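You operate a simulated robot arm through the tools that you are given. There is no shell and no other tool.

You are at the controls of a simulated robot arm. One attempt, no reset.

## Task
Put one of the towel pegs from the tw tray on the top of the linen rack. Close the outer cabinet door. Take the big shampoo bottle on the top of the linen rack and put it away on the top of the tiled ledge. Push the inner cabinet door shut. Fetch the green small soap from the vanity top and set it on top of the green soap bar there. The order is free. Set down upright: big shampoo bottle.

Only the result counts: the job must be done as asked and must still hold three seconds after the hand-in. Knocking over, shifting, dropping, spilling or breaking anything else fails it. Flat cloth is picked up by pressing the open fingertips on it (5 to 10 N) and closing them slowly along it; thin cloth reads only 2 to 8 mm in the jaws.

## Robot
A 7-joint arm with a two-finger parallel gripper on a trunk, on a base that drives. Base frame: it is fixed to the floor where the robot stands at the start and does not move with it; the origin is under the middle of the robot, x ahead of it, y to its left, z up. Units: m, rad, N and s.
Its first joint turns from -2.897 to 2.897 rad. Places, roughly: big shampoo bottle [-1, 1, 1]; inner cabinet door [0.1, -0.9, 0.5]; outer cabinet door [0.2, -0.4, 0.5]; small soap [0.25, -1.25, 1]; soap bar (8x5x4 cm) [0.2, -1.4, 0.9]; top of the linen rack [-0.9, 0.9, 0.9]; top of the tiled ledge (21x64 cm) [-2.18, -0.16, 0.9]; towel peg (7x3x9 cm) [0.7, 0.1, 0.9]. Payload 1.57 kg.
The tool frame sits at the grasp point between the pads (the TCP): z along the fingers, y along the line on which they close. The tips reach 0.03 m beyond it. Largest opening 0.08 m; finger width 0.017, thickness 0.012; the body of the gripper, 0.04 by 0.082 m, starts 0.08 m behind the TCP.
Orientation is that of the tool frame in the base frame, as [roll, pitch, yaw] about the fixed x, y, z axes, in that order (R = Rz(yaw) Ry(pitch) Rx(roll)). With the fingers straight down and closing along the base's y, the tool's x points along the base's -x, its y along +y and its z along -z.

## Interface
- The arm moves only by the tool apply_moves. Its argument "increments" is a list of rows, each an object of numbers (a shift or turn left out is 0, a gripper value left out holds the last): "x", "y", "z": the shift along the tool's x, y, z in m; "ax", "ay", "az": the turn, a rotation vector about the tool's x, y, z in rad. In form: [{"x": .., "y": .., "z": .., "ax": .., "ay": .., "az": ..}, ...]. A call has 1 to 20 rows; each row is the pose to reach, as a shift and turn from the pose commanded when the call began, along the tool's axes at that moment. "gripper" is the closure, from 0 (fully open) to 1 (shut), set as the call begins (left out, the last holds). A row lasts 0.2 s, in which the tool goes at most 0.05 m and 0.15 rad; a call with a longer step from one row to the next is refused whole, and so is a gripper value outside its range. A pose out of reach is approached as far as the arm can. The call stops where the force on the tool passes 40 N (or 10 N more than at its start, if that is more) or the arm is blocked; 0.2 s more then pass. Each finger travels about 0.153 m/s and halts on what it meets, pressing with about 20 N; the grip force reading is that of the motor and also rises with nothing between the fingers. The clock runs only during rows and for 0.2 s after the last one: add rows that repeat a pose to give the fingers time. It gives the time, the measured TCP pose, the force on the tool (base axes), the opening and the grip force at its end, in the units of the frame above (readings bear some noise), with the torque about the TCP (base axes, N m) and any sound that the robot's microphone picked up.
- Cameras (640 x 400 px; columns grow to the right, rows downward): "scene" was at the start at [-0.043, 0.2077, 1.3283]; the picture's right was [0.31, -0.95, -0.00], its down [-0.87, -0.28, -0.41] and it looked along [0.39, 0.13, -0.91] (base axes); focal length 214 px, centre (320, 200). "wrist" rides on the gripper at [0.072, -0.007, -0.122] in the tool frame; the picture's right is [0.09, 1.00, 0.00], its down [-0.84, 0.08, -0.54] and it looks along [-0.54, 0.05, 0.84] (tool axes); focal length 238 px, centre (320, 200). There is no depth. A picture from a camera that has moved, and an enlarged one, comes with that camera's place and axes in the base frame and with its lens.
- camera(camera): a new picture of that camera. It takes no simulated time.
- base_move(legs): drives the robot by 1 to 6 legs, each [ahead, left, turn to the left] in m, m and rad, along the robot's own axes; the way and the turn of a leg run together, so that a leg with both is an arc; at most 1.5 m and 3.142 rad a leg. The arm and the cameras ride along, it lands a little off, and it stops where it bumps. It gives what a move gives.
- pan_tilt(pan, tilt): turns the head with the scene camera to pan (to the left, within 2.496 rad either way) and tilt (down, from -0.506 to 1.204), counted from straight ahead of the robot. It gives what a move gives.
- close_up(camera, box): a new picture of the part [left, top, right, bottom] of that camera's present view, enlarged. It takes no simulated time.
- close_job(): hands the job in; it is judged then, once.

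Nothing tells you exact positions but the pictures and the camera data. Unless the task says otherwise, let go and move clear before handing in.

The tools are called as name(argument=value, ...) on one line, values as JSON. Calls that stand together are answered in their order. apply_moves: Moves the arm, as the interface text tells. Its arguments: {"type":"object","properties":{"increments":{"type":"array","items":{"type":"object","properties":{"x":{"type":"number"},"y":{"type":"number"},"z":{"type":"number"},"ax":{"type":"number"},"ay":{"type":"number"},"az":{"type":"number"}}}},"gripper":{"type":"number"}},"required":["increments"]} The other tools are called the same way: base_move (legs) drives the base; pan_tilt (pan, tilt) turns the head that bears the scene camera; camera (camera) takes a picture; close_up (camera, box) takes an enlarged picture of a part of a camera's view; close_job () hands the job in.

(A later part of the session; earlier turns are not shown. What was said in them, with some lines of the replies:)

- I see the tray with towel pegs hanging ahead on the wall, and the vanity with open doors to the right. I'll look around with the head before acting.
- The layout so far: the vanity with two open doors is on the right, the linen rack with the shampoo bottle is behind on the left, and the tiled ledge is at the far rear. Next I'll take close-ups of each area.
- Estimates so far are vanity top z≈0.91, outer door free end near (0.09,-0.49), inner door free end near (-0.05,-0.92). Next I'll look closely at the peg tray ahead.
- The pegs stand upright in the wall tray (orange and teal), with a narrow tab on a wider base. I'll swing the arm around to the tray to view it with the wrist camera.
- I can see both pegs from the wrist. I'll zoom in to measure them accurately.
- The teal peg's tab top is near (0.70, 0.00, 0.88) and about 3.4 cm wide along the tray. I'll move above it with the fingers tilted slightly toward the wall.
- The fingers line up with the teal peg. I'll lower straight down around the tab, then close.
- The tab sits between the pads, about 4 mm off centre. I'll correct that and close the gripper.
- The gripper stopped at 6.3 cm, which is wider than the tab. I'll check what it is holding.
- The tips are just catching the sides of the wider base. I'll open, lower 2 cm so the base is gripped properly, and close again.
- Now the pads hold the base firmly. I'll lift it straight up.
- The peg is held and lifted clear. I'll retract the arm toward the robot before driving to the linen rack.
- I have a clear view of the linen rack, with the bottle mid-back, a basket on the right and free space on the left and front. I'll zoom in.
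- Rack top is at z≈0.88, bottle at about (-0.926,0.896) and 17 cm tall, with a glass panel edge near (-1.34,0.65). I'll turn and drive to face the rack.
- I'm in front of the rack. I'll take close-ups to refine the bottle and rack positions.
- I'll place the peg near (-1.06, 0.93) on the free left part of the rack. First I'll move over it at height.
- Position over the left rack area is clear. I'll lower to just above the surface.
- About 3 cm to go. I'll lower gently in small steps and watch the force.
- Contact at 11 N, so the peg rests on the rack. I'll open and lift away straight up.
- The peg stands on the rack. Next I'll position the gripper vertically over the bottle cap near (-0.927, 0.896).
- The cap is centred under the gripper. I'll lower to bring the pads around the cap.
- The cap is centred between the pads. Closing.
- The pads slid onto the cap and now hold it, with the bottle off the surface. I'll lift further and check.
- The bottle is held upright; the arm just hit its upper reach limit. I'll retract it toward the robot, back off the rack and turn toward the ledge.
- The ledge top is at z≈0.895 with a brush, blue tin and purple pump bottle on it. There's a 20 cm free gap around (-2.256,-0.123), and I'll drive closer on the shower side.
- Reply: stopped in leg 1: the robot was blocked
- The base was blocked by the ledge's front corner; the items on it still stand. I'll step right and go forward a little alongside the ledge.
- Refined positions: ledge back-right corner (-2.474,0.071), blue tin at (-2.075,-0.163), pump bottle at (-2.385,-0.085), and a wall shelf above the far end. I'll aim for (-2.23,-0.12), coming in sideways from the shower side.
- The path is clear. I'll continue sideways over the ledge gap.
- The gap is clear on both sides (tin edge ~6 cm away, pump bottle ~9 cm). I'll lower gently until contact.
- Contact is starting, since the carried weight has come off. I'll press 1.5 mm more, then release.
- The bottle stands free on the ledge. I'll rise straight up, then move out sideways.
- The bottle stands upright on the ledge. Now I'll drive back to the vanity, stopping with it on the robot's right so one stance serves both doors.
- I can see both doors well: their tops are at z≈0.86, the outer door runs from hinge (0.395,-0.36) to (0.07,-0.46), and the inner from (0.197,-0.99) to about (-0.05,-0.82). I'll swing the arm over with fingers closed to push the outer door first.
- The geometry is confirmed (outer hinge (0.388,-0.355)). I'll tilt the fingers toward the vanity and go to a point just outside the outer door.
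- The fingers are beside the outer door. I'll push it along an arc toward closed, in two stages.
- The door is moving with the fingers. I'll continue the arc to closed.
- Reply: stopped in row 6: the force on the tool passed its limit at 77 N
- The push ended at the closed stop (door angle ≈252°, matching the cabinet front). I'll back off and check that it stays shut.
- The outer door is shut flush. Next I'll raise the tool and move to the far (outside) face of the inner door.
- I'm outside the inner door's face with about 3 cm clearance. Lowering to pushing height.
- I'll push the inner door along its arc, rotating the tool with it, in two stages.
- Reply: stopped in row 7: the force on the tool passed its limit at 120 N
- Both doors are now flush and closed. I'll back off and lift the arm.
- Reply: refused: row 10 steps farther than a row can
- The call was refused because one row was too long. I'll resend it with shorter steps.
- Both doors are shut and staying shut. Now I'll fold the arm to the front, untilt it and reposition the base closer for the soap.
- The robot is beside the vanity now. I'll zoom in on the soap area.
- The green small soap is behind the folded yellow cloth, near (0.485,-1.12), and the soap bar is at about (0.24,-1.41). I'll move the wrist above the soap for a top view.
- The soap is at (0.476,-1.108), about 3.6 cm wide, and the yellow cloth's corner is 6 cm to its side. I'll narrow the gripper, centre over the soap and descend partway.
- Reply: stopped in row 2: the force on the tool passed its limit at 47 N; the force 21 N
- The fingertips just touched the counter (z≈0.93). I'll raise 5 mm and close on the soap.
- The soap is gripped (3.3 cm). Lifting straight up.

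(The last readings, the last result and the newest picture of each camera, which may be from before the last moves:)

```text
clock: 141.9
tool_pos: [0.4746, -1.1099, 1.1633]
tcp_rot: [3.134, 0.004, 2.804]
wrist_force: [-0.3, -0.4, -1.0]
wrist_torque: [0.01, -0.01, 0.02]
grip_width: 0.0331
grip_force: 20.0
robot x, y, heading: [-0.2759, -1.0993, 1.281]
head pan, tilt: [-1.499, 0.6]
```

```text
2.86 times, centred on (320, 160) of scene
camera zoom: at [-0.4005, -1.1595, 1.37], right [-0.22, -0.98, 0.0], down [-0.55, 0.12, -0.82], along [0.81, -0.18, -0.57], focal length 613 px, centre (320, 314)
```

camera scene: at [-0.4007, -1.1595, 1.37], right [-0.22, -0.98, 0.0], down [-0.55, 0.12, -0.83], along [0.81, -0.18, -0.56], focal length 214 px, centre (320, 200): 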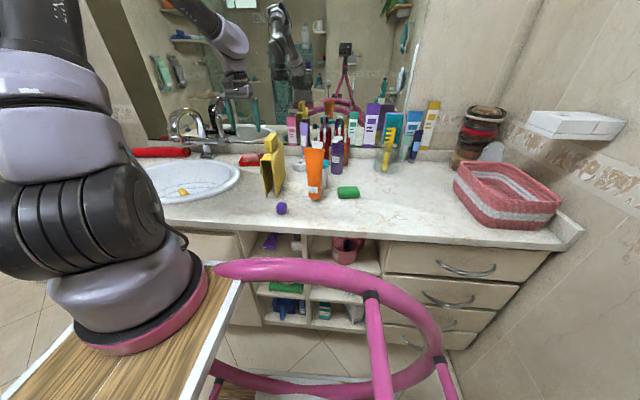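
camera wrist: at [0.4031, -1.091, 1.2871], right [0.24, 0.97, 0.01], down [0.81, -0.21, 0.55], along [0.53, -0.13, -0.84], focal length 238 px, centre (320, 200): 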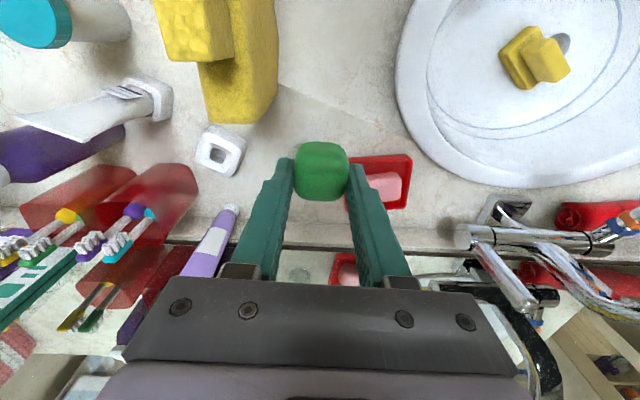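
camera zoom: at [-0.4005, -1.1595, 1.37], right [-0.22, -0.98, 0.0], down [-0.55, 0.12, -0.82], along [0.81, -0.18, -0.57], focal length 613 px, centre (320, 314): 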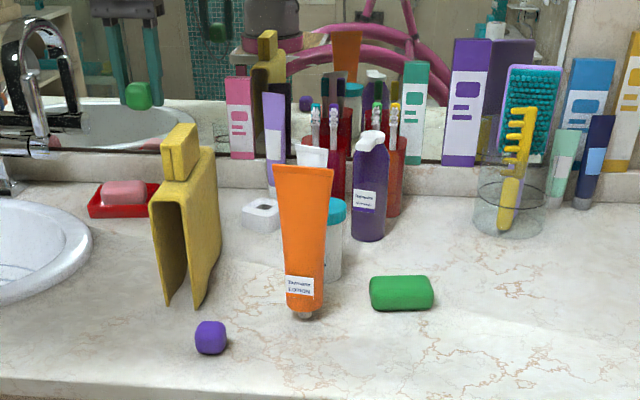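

The soap is held. I'll route it around the yellow cloth on a higher arc to reach the green soap bar near (0.223,-1.403).

apply_moves(increments=[{"x": 0.039, "y": 0.0053, "z": -0.007}, {"x": 0.078, "y": 0.0106, "z": -0.015}, {"x": 0.117, "y": 0.016, "z": -0.022}, {"x": 0.156, "y": 0.0213, "z": -0.03}, {"x": 0.1947, "y": 0.0266, "z": -0.037}, {"x": 0.2111, "y": -0.0115, "z": -0.052}, {"x": 0.1933, "y": -0.0562, "z": -0.052}, {"x": 0.1793, "y": -0.1021, "z": -0.052}, {"x": 0.1696, "y": -0.149, "z": -0.052}, {"x": 0.1641, "y": -0.1968, "z": -0.052}, {"x": 0.1624, "y": -0.2446, "z": -0.052}, {"x": 0.165, "y": -0.2925, "z": -0.05}, {"x": 0.1702, "y": -0.3306, "z": -0.04}, {"x": 0.1406, "y": -0.3603, "z": -0.027}, {"x": 0.1406, "y": -0.3603, "z": -0.027}])

camera(camera="wrist")

close_up(camera="scene", box=[230, 70, 430, 230])

```text
clock: 145.1
tool_pos: [0.2218, -1.4034, 1.1886]
tcp_rot: [3.135, 0.004, 2.805]
wrist_force: [-0.6, -0.3, 0.1]
wrist_torque: [-0.02, 0.0, -0.04]
grip_width: 0.0331
grip_force: 19.9
robot x, y, heading: [-0.2758, -1.0979, 1.279]
head pan, tilt: [-1.499, 0.6]
```

```text
taken
camera wrist: at [0.1511, -1.3862, 1.3122], right [0.24, 0.97, 0.01], down [0.81, -0.21, 0.55], along [0.53, -0.13, -0.84], focal length 238 px, centre (320, 200)
```

wrist: 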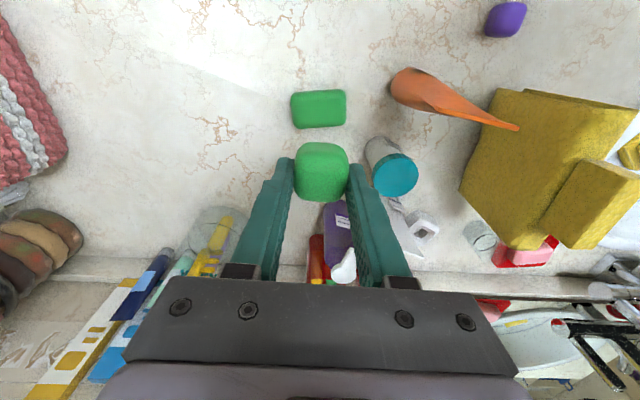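

```text
2.50 times, centred on (330, 150) of scene
camera zoom: at [-0.4007, -1.1594, 1.37], right [-0.22, -0.98, 0.0], down [-0.55, 0.12, -0.83], along [0.81, -0.18, -0.56], focal length 536 px, centre (295, 325)
```

zoom: 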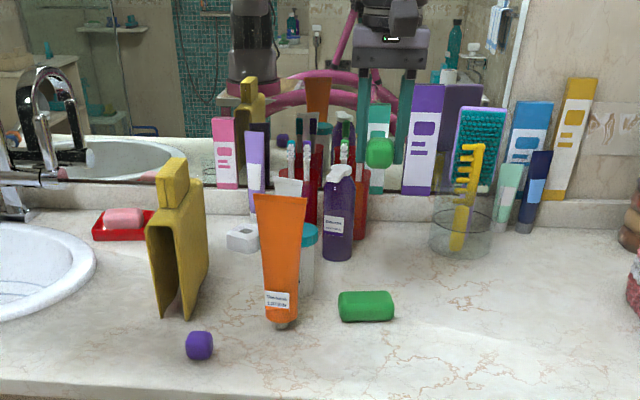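

The soap is directly above the soap bar. Lowering to just above it.

apply_moves(increments=[{"z": 0.035}, {"z": 0.07}, {"z": 0.105}, {"z": 0.135}, {"z": 0.15}, {"z": 0.15}])

camera(camera="wrist")

close_up(camera="scene", box=[300, 100, 400, 220])

```text
clock: 146.5
tool_pos: [0.2254, -1.403, 1.0366]
tcp_rot: [3.134, 0.004, 2.806]
wrist_force: [0.2, 0.1, -0.4]
wrist_torque: [0.01, -0.01, 0.01]
grip_width: 0.033
grip_force: 20.4
robot x, y, heading: [-0.2766, -1.0974, 1.28]
head pan, tilt: [-1.499, 0.6]
```

```text
taken
camera wrist: at [0.154, -1.3854, 1.1594], right [0.24, 0.97, 0.01], down [0.81, -0.21, 0.55], along [0.53, -0.13, -0.84], focal length 238 px, centre (320, 200)
```

wrist: 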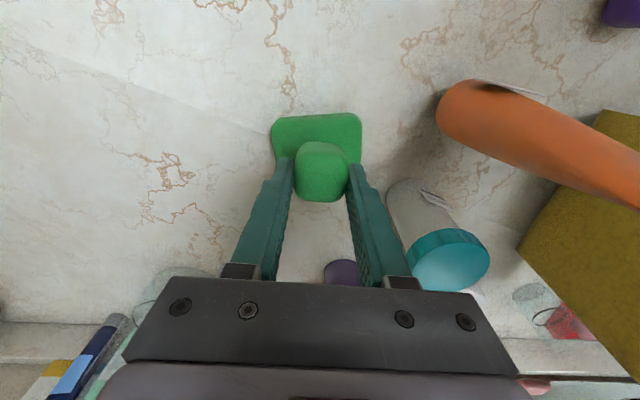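

```text
3.33 times, centred on (350, 160) of scene
camera zoom: at [-0.4007, -1.1595, 1.37], right [-0.22, -0.98, 0.0], down [-0.55, 0.12, -0.83], along [0.81, -0.18, -0.56], focal length 715 px, centre (220, 333)
```

zoom: 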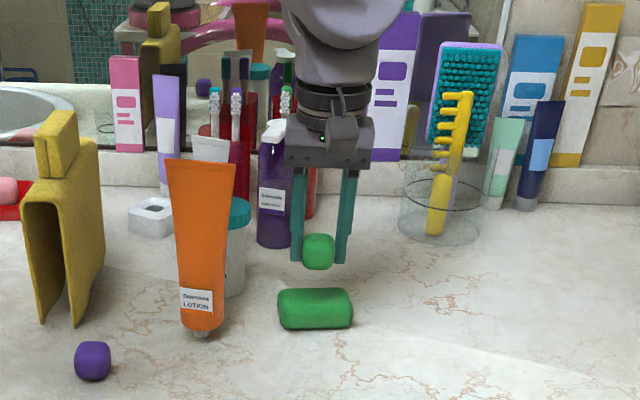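

apply_moves(increments=[{"x": 0.003, "z": 0.006}, {"x": 0.003, "z": 0.012}, {"x": 0.003, "z": 0.02}, {"x": 0.003, "z": 0.02}])

apply_moves(increments=[{"z": 0.002}, {"z": 0.004}, {"z": 0.004}])

close_up(camera="scene", box=[320, 140, 380, 210])

```text
clock: 147.5
tool_pos: [0.2213, -1.4013, 1.0175]
tcp_rot: [3.134, 0.004, 2.803]
wrist_force: [-1.0, -0.6, -1.0]
wrist_torque: [0.03, 0.01, -0.04]
grip_width: 0.033
grip_force: 19.8
robot x, y, heading: [-0.2733, -1.0969, 1.28]
head pan, tilt: [-1.499, 0.6]
```

```text
clock: 148.3
tool_pos: [0.2215, -1.4008, 1.0141]
tcp_rot: [3.134, 0.003, 2.804]
wrist_force: [0.7, 0.7, -0.1]
wrist_torque: [0.0, -0.04, 0.04]
grip_width: 0.0329
grip_force: 19.7
robot x, y, heading: [-0.2767, -1.0984, 1.279]
head pan, tilt: [-1.499, 0.6]
```

```text
5.71 times, centred on (350, 175) of scene
camera zoom: at [-0.4007, -1.1595, 1.37], right [-0.22, -0.98, 0.0], down [-0.55, 0.12, -0.82], along [0.81, -0.18, -0.57], focal length 1226 px, centre (149, 343)
```

zoom: 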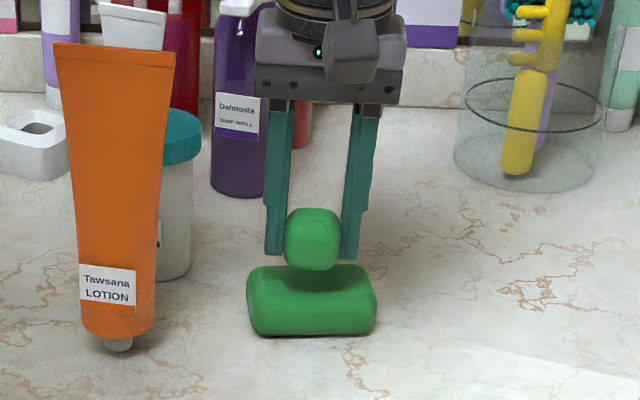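

apply_moves(increments=[{"z": 0.0015}, {"z": 0.003}, {"z": 0.003}])

apply_moves(increments=[{"z": 0.001}, {"z": 0.002}, {"z": 0.002}])

apply_moves(increments=[{"z": 0.001}, {"z": 0.002}, {"z": 0.002}])

```text
clock: 149.1
tool_pos: [0.2217, -1.4001, 1.011]
tcp_rot: [3.134, 0.004, 2.805]
wrist_force: [0.0, 0.2, -1.3]
wrist_torque: [-0.04, -0.01, 0.0]
grip_width: 0.0331
grip_force: 20.2
robot x, y, heading: [-0.2758, -1.0971, 1.28]
head pan, tilt: [-1.499, 0.6]
```

```text
clock: 149.9
tool_pos: [0.2212, -1.4027, 1.0091]
tcp_rot: [3.136, 0.004, 2.805]
wrist_force: [1.0, -0.4, -1.1]
wrist_torque: [-0.01, -0.02, 0.01]
grip_width: 0.0332
grip_force: 19.7
robot x, y, heading: [-0.2702, -1.0987, 1.279]
head pan, tilt: [-1.499, 0.6]
```

```text
clock: 150.7
tool_pos: [0.2211, -1.4015, 1.0054]
tcp_rot: [3.134, 0.002, 2.806]
wrist_force: [0.4, 0.6, -0.3]
wrist_torque: [0.01, 0.01, -0.04]
grip_width: 0.033
grip_force: 19.9
robot x, y, heading: [-0.2759, -1.0985, 1.28]
head pan, tilt: [-1.499, 0.6]
```

apply_moves(increments=[{"z": 0.001}, {"z": 0.002}, {"z": 0.002}])

apply_moves(increments=[{"z": 0.001}, {"z": 0.0015}, {"z": 0.0015}])

close_up(camera="scene", box=[320, 140, 380, 210])

```text
clock: 151.5
tool_pos: [0.2229, -1.4024, 1.0043]
tcp_rot: [3.135, 0.003, 2.804]
wrist_force: [-0.3, 0.2, -0.9]
wrist_torque: [0.02, -0.03, -0.01]
grip_width: 0.033
grip_force: 20.1
robot x, y, heading: [-0.277, -1.1012, 1.282]
head pan, tilt: [-1.499, 0.6]
```

```text
clock: 152.3
tool_pos: [0.2216, -1.4012, 1.0032]
tcp_rot: [3.137, 0.003, 2.805]
wrist_force: [0.0, -0.2, -0.7]
wrist_torque: [-0.02, 0.0, 0.03]
grip_width: 0.0329
grip_force: 19.9
robot x, y, heading: [-0.2731, -1.099, 1.278]
head pan, tilt: [-1.499, 0.6]
```

```text
5.71 times, centred on (350, 175) of scene
camera zoom: at [-0.4007, -1.1595, 1.37], right [-0.22, -0.98, 0.0], down [-0.55, 0.12, -0.82], along [0.81, -0.18, -0.57], focal length 1226 px, centre (149, 343)
```

zoom: 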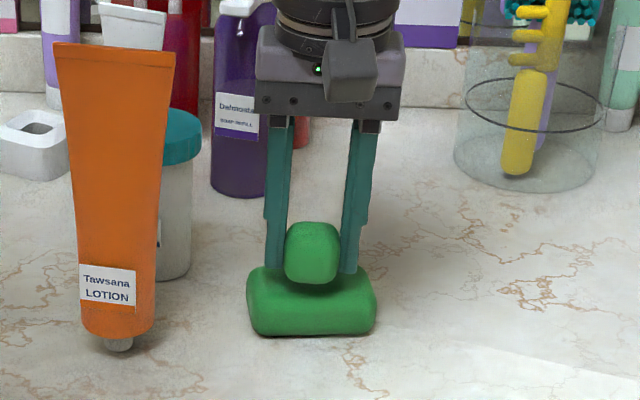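

apply_moves(increments=[{"z": 0.001}, {"z": 0.0015}, {"z": 0.0015}])

apply_moves(increments=[{"z": 0.001}, {"z": 0.0015}, {"z": 0.0015}])

apply_moves(increments=[{"z": 0.001}, {"z": 0.0015}, {"z": 0.0015}])

```text
clock: 153.1
tool_pos: [0.2206, -1.4016, 1.0018]
tcp_rot: [3.134, 0.003, 2.805]
wrist_force: [-0.5, 0.0, -0.4]
wrist_torque: [0.0, -0.02, -0.01]
grip_width: 0.0329
grip_force: 19.7
robot x, y, heading: [-0.2762, -1.0966, 1.281]
head pan, tilt: [-1.499, 0.6]
```

```text
clock: 153.9
tool_pos: [0.2216, -1.4016, 1.0001]
tcp_rot: [3.136, 0.004, 2.806]
wrist_force: [0.1, -0.5, -1.3]
wrist_torque: [0.0, 0.01, 0.01]
grip_width: 0.0329
grip_force: 20.2
robot x, y, heading: [-0.2751, -1.0979, 1.274]
head pan, tilt: [-1.499, 0.6]
```

```text
clock: 154.7
tool_pos: [0.2216, -1.4022, 0.999]
tcp_rot: [3.135, 0.004, 2.804]
wrist_force: [0.4, -0.9, -0.3]
wrist_torque: [-0.02, 0.02, 0.0]
grip_width: 0.0331
grip_force: 20.0
robot x, y, heading: [-0.2765, -1.0961, 1.276]
head pan, tilt: [-1.499, 0.6]
```

apply_moves(increments=[{"z": 0.001}, {"z": 0.0015}, {"z": 0.0015}])

apply_moves(increments=[{"z": 0.001}, {"z": 0.0015}, {"z": 0.0015}])

apply_moves(increments=[{"z": 0.001}, {"z": 0.0015}, {"z": 0.0015}])

close_up(camera="scene", box=[330, 155, 370, 200])

```text
clock: 155.5
tool_pos: [0.2226, -1.4012, 0.9975]
tcp_rot: [3.134, 0.004, 2.806]
wrist_force: [0.6, 0.2, -1.1]
wrist_torque: [-0.03, 0.01, -0.02]
grip_width: 0.0329
grip_force: 19.9
robot x, y, heading: [-0.279, -1.0932, 1.279]
head pan, tilt: [-1.499, 0.6]
```

```text
clock: 156.3
tool_pos: [0.2223, -1.4013, 0.9959]
tcp_rot: [3.135, 0.004, 2.805]
wrist_force: [-0.3, -0.1, 0.1]
wrist_torque: [0.0, 0.0, 0.01]
grip_width: 0.033
grip_force: 20.2
robot x, y, heading: [-0.2752, -1.097, 1.282]
head pan, tilt: [-1.499, 0.6]
```

```text
clock: 157.1
tool_pos: [0.2216, -1.4011, 0.995]
tcp_rot: [3.137, 0.005, 2.805]
wrist_force: [-0.6, 0.3, 5.7]
wrist_torque: [-0.02, 0.05, 0.01]
grip_width: 0.0328
grip_force: 20.4
robot x, y, heading: [-0.2776, -1.0993, 1.278]
head pan, tilt: [-1.499, 0.6]
```

```text
8.89 times, centred on (350, 178) of scene
camera zoom: at [-0.4008, -1.1594, 1.37], right [-0.22, -0.98, 0.0], down [-0.55, 0.12, -0.83], along [0.81, -0.18, -0.56], focal length 1906 px, centre (53, 400)
```

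zoom: 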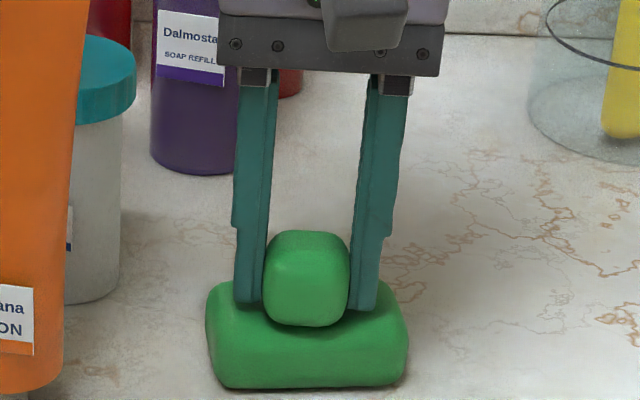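

Light contact (5.7 N) with the soap centred on the bar. Opening gently.

apply_moves(increments=[{}, {}, {}], gripper=0.4)

close_up(camera="scene", box=[330, 155, 370, 200])

camera(camera="wrist")

```text
clock: 157.9
tool_pos: [0.2217, -1.4025, 0.9959]
tcp_rot: [3.136, 0.004, 2.806]
wrist_force: [0.3, -0.2, 0.6]
wrist_torque: [0.01, -0.01, 0.0]
grip_width: 0.0479
grip_force: 0.1
robot x, y, heading: [-0.2762, -1.1007, 1.277]
head pan, tilt: [-1.499, 0.6]
```

```text
8.89 times, centred on (350, 178) of scene
camera zoom: at [-0.4007, -1.1596, 1.37], right [-0.22, -0.98, 0.0], down [-0.55, 0.12, -0.83], along [0.81, -0.18, -0.57], focal length 1906 px, centre (53, 400)
```

zoom: 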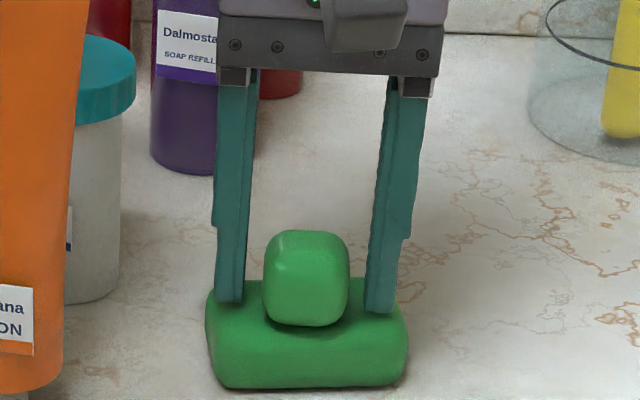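

```text
taken
camera wrist: at [0.1511, -1.3837, 1.1176], right [0.24, 0.97, 0.01], down [0.81, -0.21, 0.55], along [0.53, -0.13, -0.84], focal length 238 px, centre (320, 200)
```

wrist: 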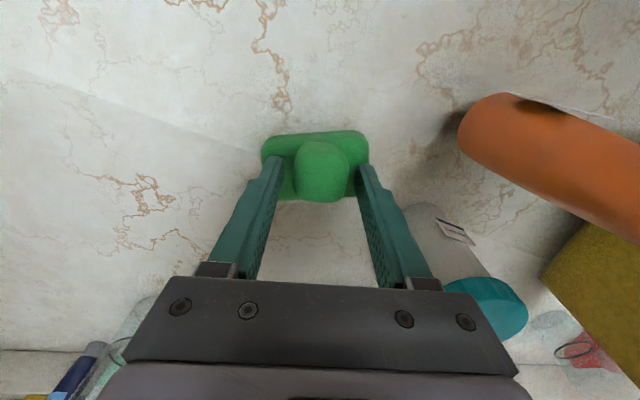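

The soap rests on the bar. Rising straight up and checking.

apply_moves(increments=[{"z": -0.01}, {"z": -0.03}, {"z": -0.065}, {"z": -0.105}, {"z": -0.145}, {"z": -0.185}, {"z": -0.21}])

camera(camera="wrist")

close_up(camera="scene", box=[230, 90, 430, 230])

```text
clock: 159.5
tool_pos: [0.2183, -1.4025, 1.2043]
tcp_rot: [3.137, 0.003, 2.806]
wrist_force: [-0.1, 0.8, 0.0]
wrist_torque: [0.02, 0.03, 0.01]
grip_width: 0.0479
grip_force: 0.0
robot x, y, heading: [-0.2764, -1.1011, 1.272]
head pan, tilt: [-1.499, 0.6]
```

```text
taken
camera wrist: at [0.1483, -1.3843, 1.3272], right [0.24, 0.97, 0.01], down [0.81, -0.21, 0.55], along [0.53, -0.13, -0.84], focal length 238 px, centre (320, 200)
```

wrist: 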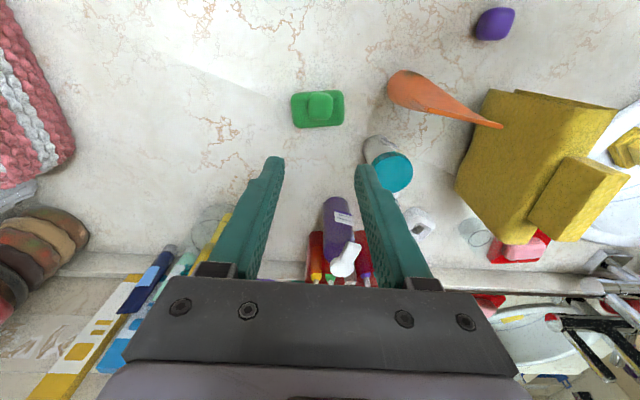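

```text
2.86 times, centred on (330, 160) of scene
camera zoom: at [-0.4005, -1.1596, 1.37], right [-0.22, -0.98, 0.0], down [-0.55, 0.12, -0.82], along [0.81, -0.18, -0.57], focal length 613 px, centre (291, 314)
```

zoom: 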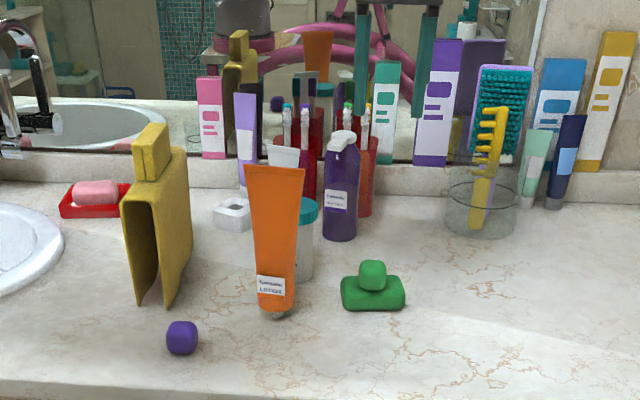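

All placements are done. Before handing in I'll verify the doors, rack and ledge.

pan_tilt(pan=-0.9, tilt=1.0)

camera(camera="scene")

pan_tilt(pan=0.9, tilt=0.3)

camera(camera="scene")

pan_tilt(pan=1.4, tilt=0.3)

camera(camera="scene")

```text
clock: 160.5
tool_pos: [0.22, -1.4024, 1.2039]
tcp_rot: [3.133, 0.003, 2.804]
wrist_force: [-0.6, 0.0, -0.2]
wrist_torque: [-0.01, 0.05, -0.01]
grip_width: 0.048
grip_force: 0.0
robot x, y, heading: [-0.2742, -1.0976, 1.279]
head pan, tilt: [-0.901, 1.0]
```

```text
taken
camera scene: at [-0.4222, -1.1145, 1.338], right [0.37, -0.93, 0.0], down [-0.78, -0.31, -0.54], along [0.5, 0.2, -0.84], focal length 214 px, centre (320, 200)
```

scene: 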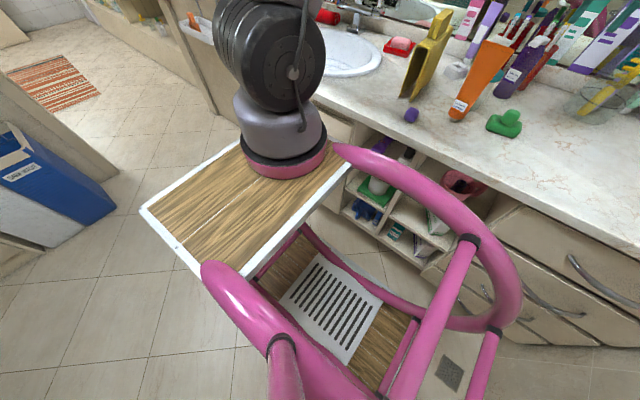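

```text
clock: 162.3
tool_pos: [0.2197, -1.4033, 1.2037]
tcp_rot: [3.134, 0.004, 2.805]
wrist_force: [-0.1, 0.2, 0.4]
wrist_torque: [0.01, 0.01, -0.02]
grip_width: 0.0479
grip_force: 0.0
robot x, y, heading: [-0.2769, -1.1, 1.28]
head pan, tilt: [0.901, 0.3]
```

```text
taken
camera scene: at [-0.5403, -1.0637, 1.3975], right [0.82, 0.57, 0.0], down [0.17, -0.24, -0.96], along [-0.55, 0.78, -0.3], focal length 214 px, centre (320, 200)
```

scene: 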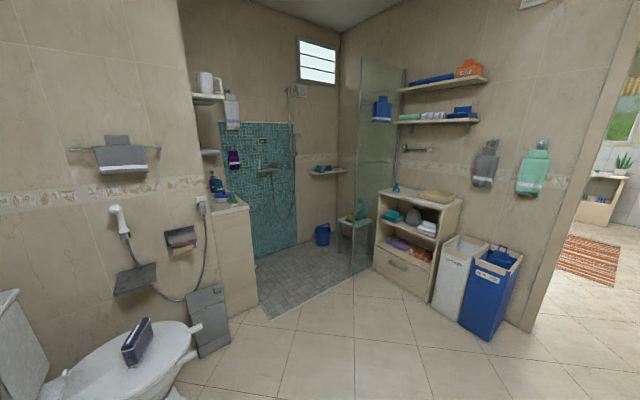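

```text
clock: 163.2
tool_pos: [0.2194, -1.4023, 1.2045]
tcp_rot: [3.134, 0.001, 2.804]
wrist_force: [-0.4, -0.2, -0.2]
wrist_torque: [0.01, 0.01, 0.02]
grip_width: 0.048
grip_force: 0.1
robot x, y, heading: [-0.2794, -1.0992, 1.275]
head pan, tilt: [1.4, 0.3]
```

```text
taken
camera scene: at [-0.5705, -1.0986, 1.3975], right [0.45, 0.89, 0.0], down [0.26, -0.13, -0.96], along [-0.85, 0.43, -0.3], focal length 214 px, centre (320, 200)
```

scene: 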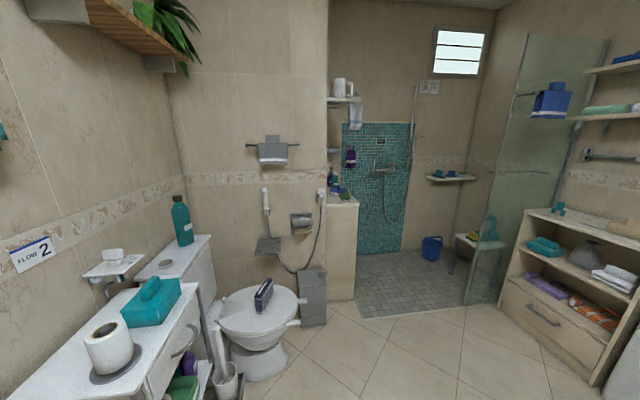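

The peg and bottle remain in place. I'll back the base away from the vanity to check the doors once more.

base_move(legs=[[0, 0.45, 0]])

pan_tilt(pan=-1.2, tilt=0.6)

camera(camera="scene")

close_up(camera="scene", box=[180, 100, 380, 260])

```text
clock: 165.9
tool_pos: [-0.2011, -1.2756, 1.2045]
tcp_rot: [3.133, 0.005, 2.807]
wrist_force: [0.3, 0.2, -0.6]
wrist_torque: [-0.01, 0.02, 0.05]
grip_width: 0.048
grip_force: 0.1
robot x, y, heading: [-0.6974, -0.9726, 1.281]
head pan, tilt: [1.4, 0.3]
```

```text
clock: 168.2
tool_pos: [-0.2008, -1.2769, 1.2039]
tcp_rot: [3.134, 0.003, 2.806]
wrist_force: [0.3, -0.3, -0.3]
wrist_torque: [-0.02, -0.01, 0.0]
grip_width: 0.0479
grip_force: 0.0
robot x, y, heading: [-0.6954, -0.97, 1.282]
head pan, tilt: [-1.201, 0.6]
```

```text
taken
camera scene: at [-0.8193, -1.0075, 1.37], right [0.08, -1.0, 0.0], down [-0.56, -0.05, -0.83], along [0.82, 0.07, -0.56], focal length 214 px, centre (320, 200)
```

scene: 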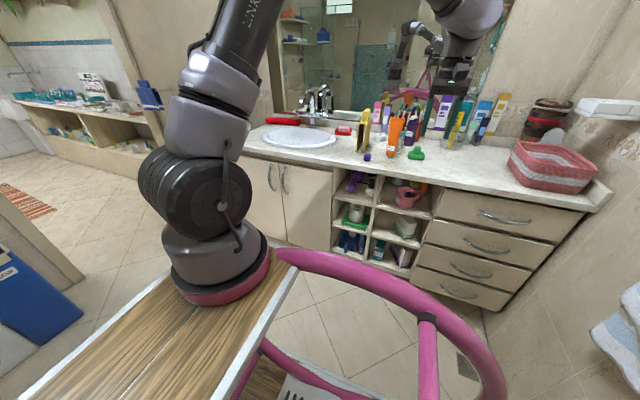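

```text
2.50 times, centred on (280, 180) of scene
camera zoom: at [-0.8193, -1.0075, 1.37], right [0.08, -1.0, 0.0], down [-0.56, -0.05, -0.83], along [0.82, 0.07, -0.56], focal length 536 px, centre (420, 250)
```

zoom: 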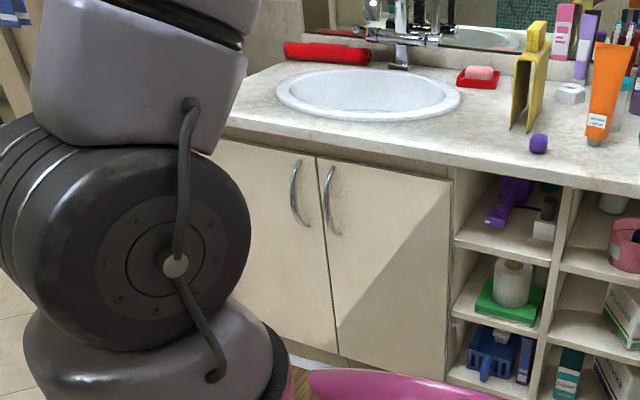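

The peg is on the rack, the bottle is upright on the ledge, the small soap is on the soap bar, and both doors are shut. The gripper is clear of everything, so I'm handing in.

close_job()

```text
The job is handed in.
```

I finished all five tasks and handed the job in. I checked each result with the cameras shortly before handing in; I haven't seen the judged result.

- **Towel peg:** the teal one stands on the free left part of the linen rack. The orange one is still in the tray.
- **Big shampoo bottle:** it stands upright on the tiled ledge, between the blue tin and the purple pump bottle.
- **Outer cabinet door:** it is shut and stayed shut after I backed off.
- **Inner cabinet door:** it is also shut and held. Both doors were pushed until they hit their stops, with brief force peaks of 77 N (outer) and 120 N (inner).
- **Green small soap:** it sits centred on the green soap bar on the vanity top.

There were two unplanned contacts. The base bumped into something while driving toward the ledge, most likely the ledge's front corner. The fingertips also touched the counter at 47 N while reaching for the small soap. Afterwards I saw nothing knocked over or moved in either place.
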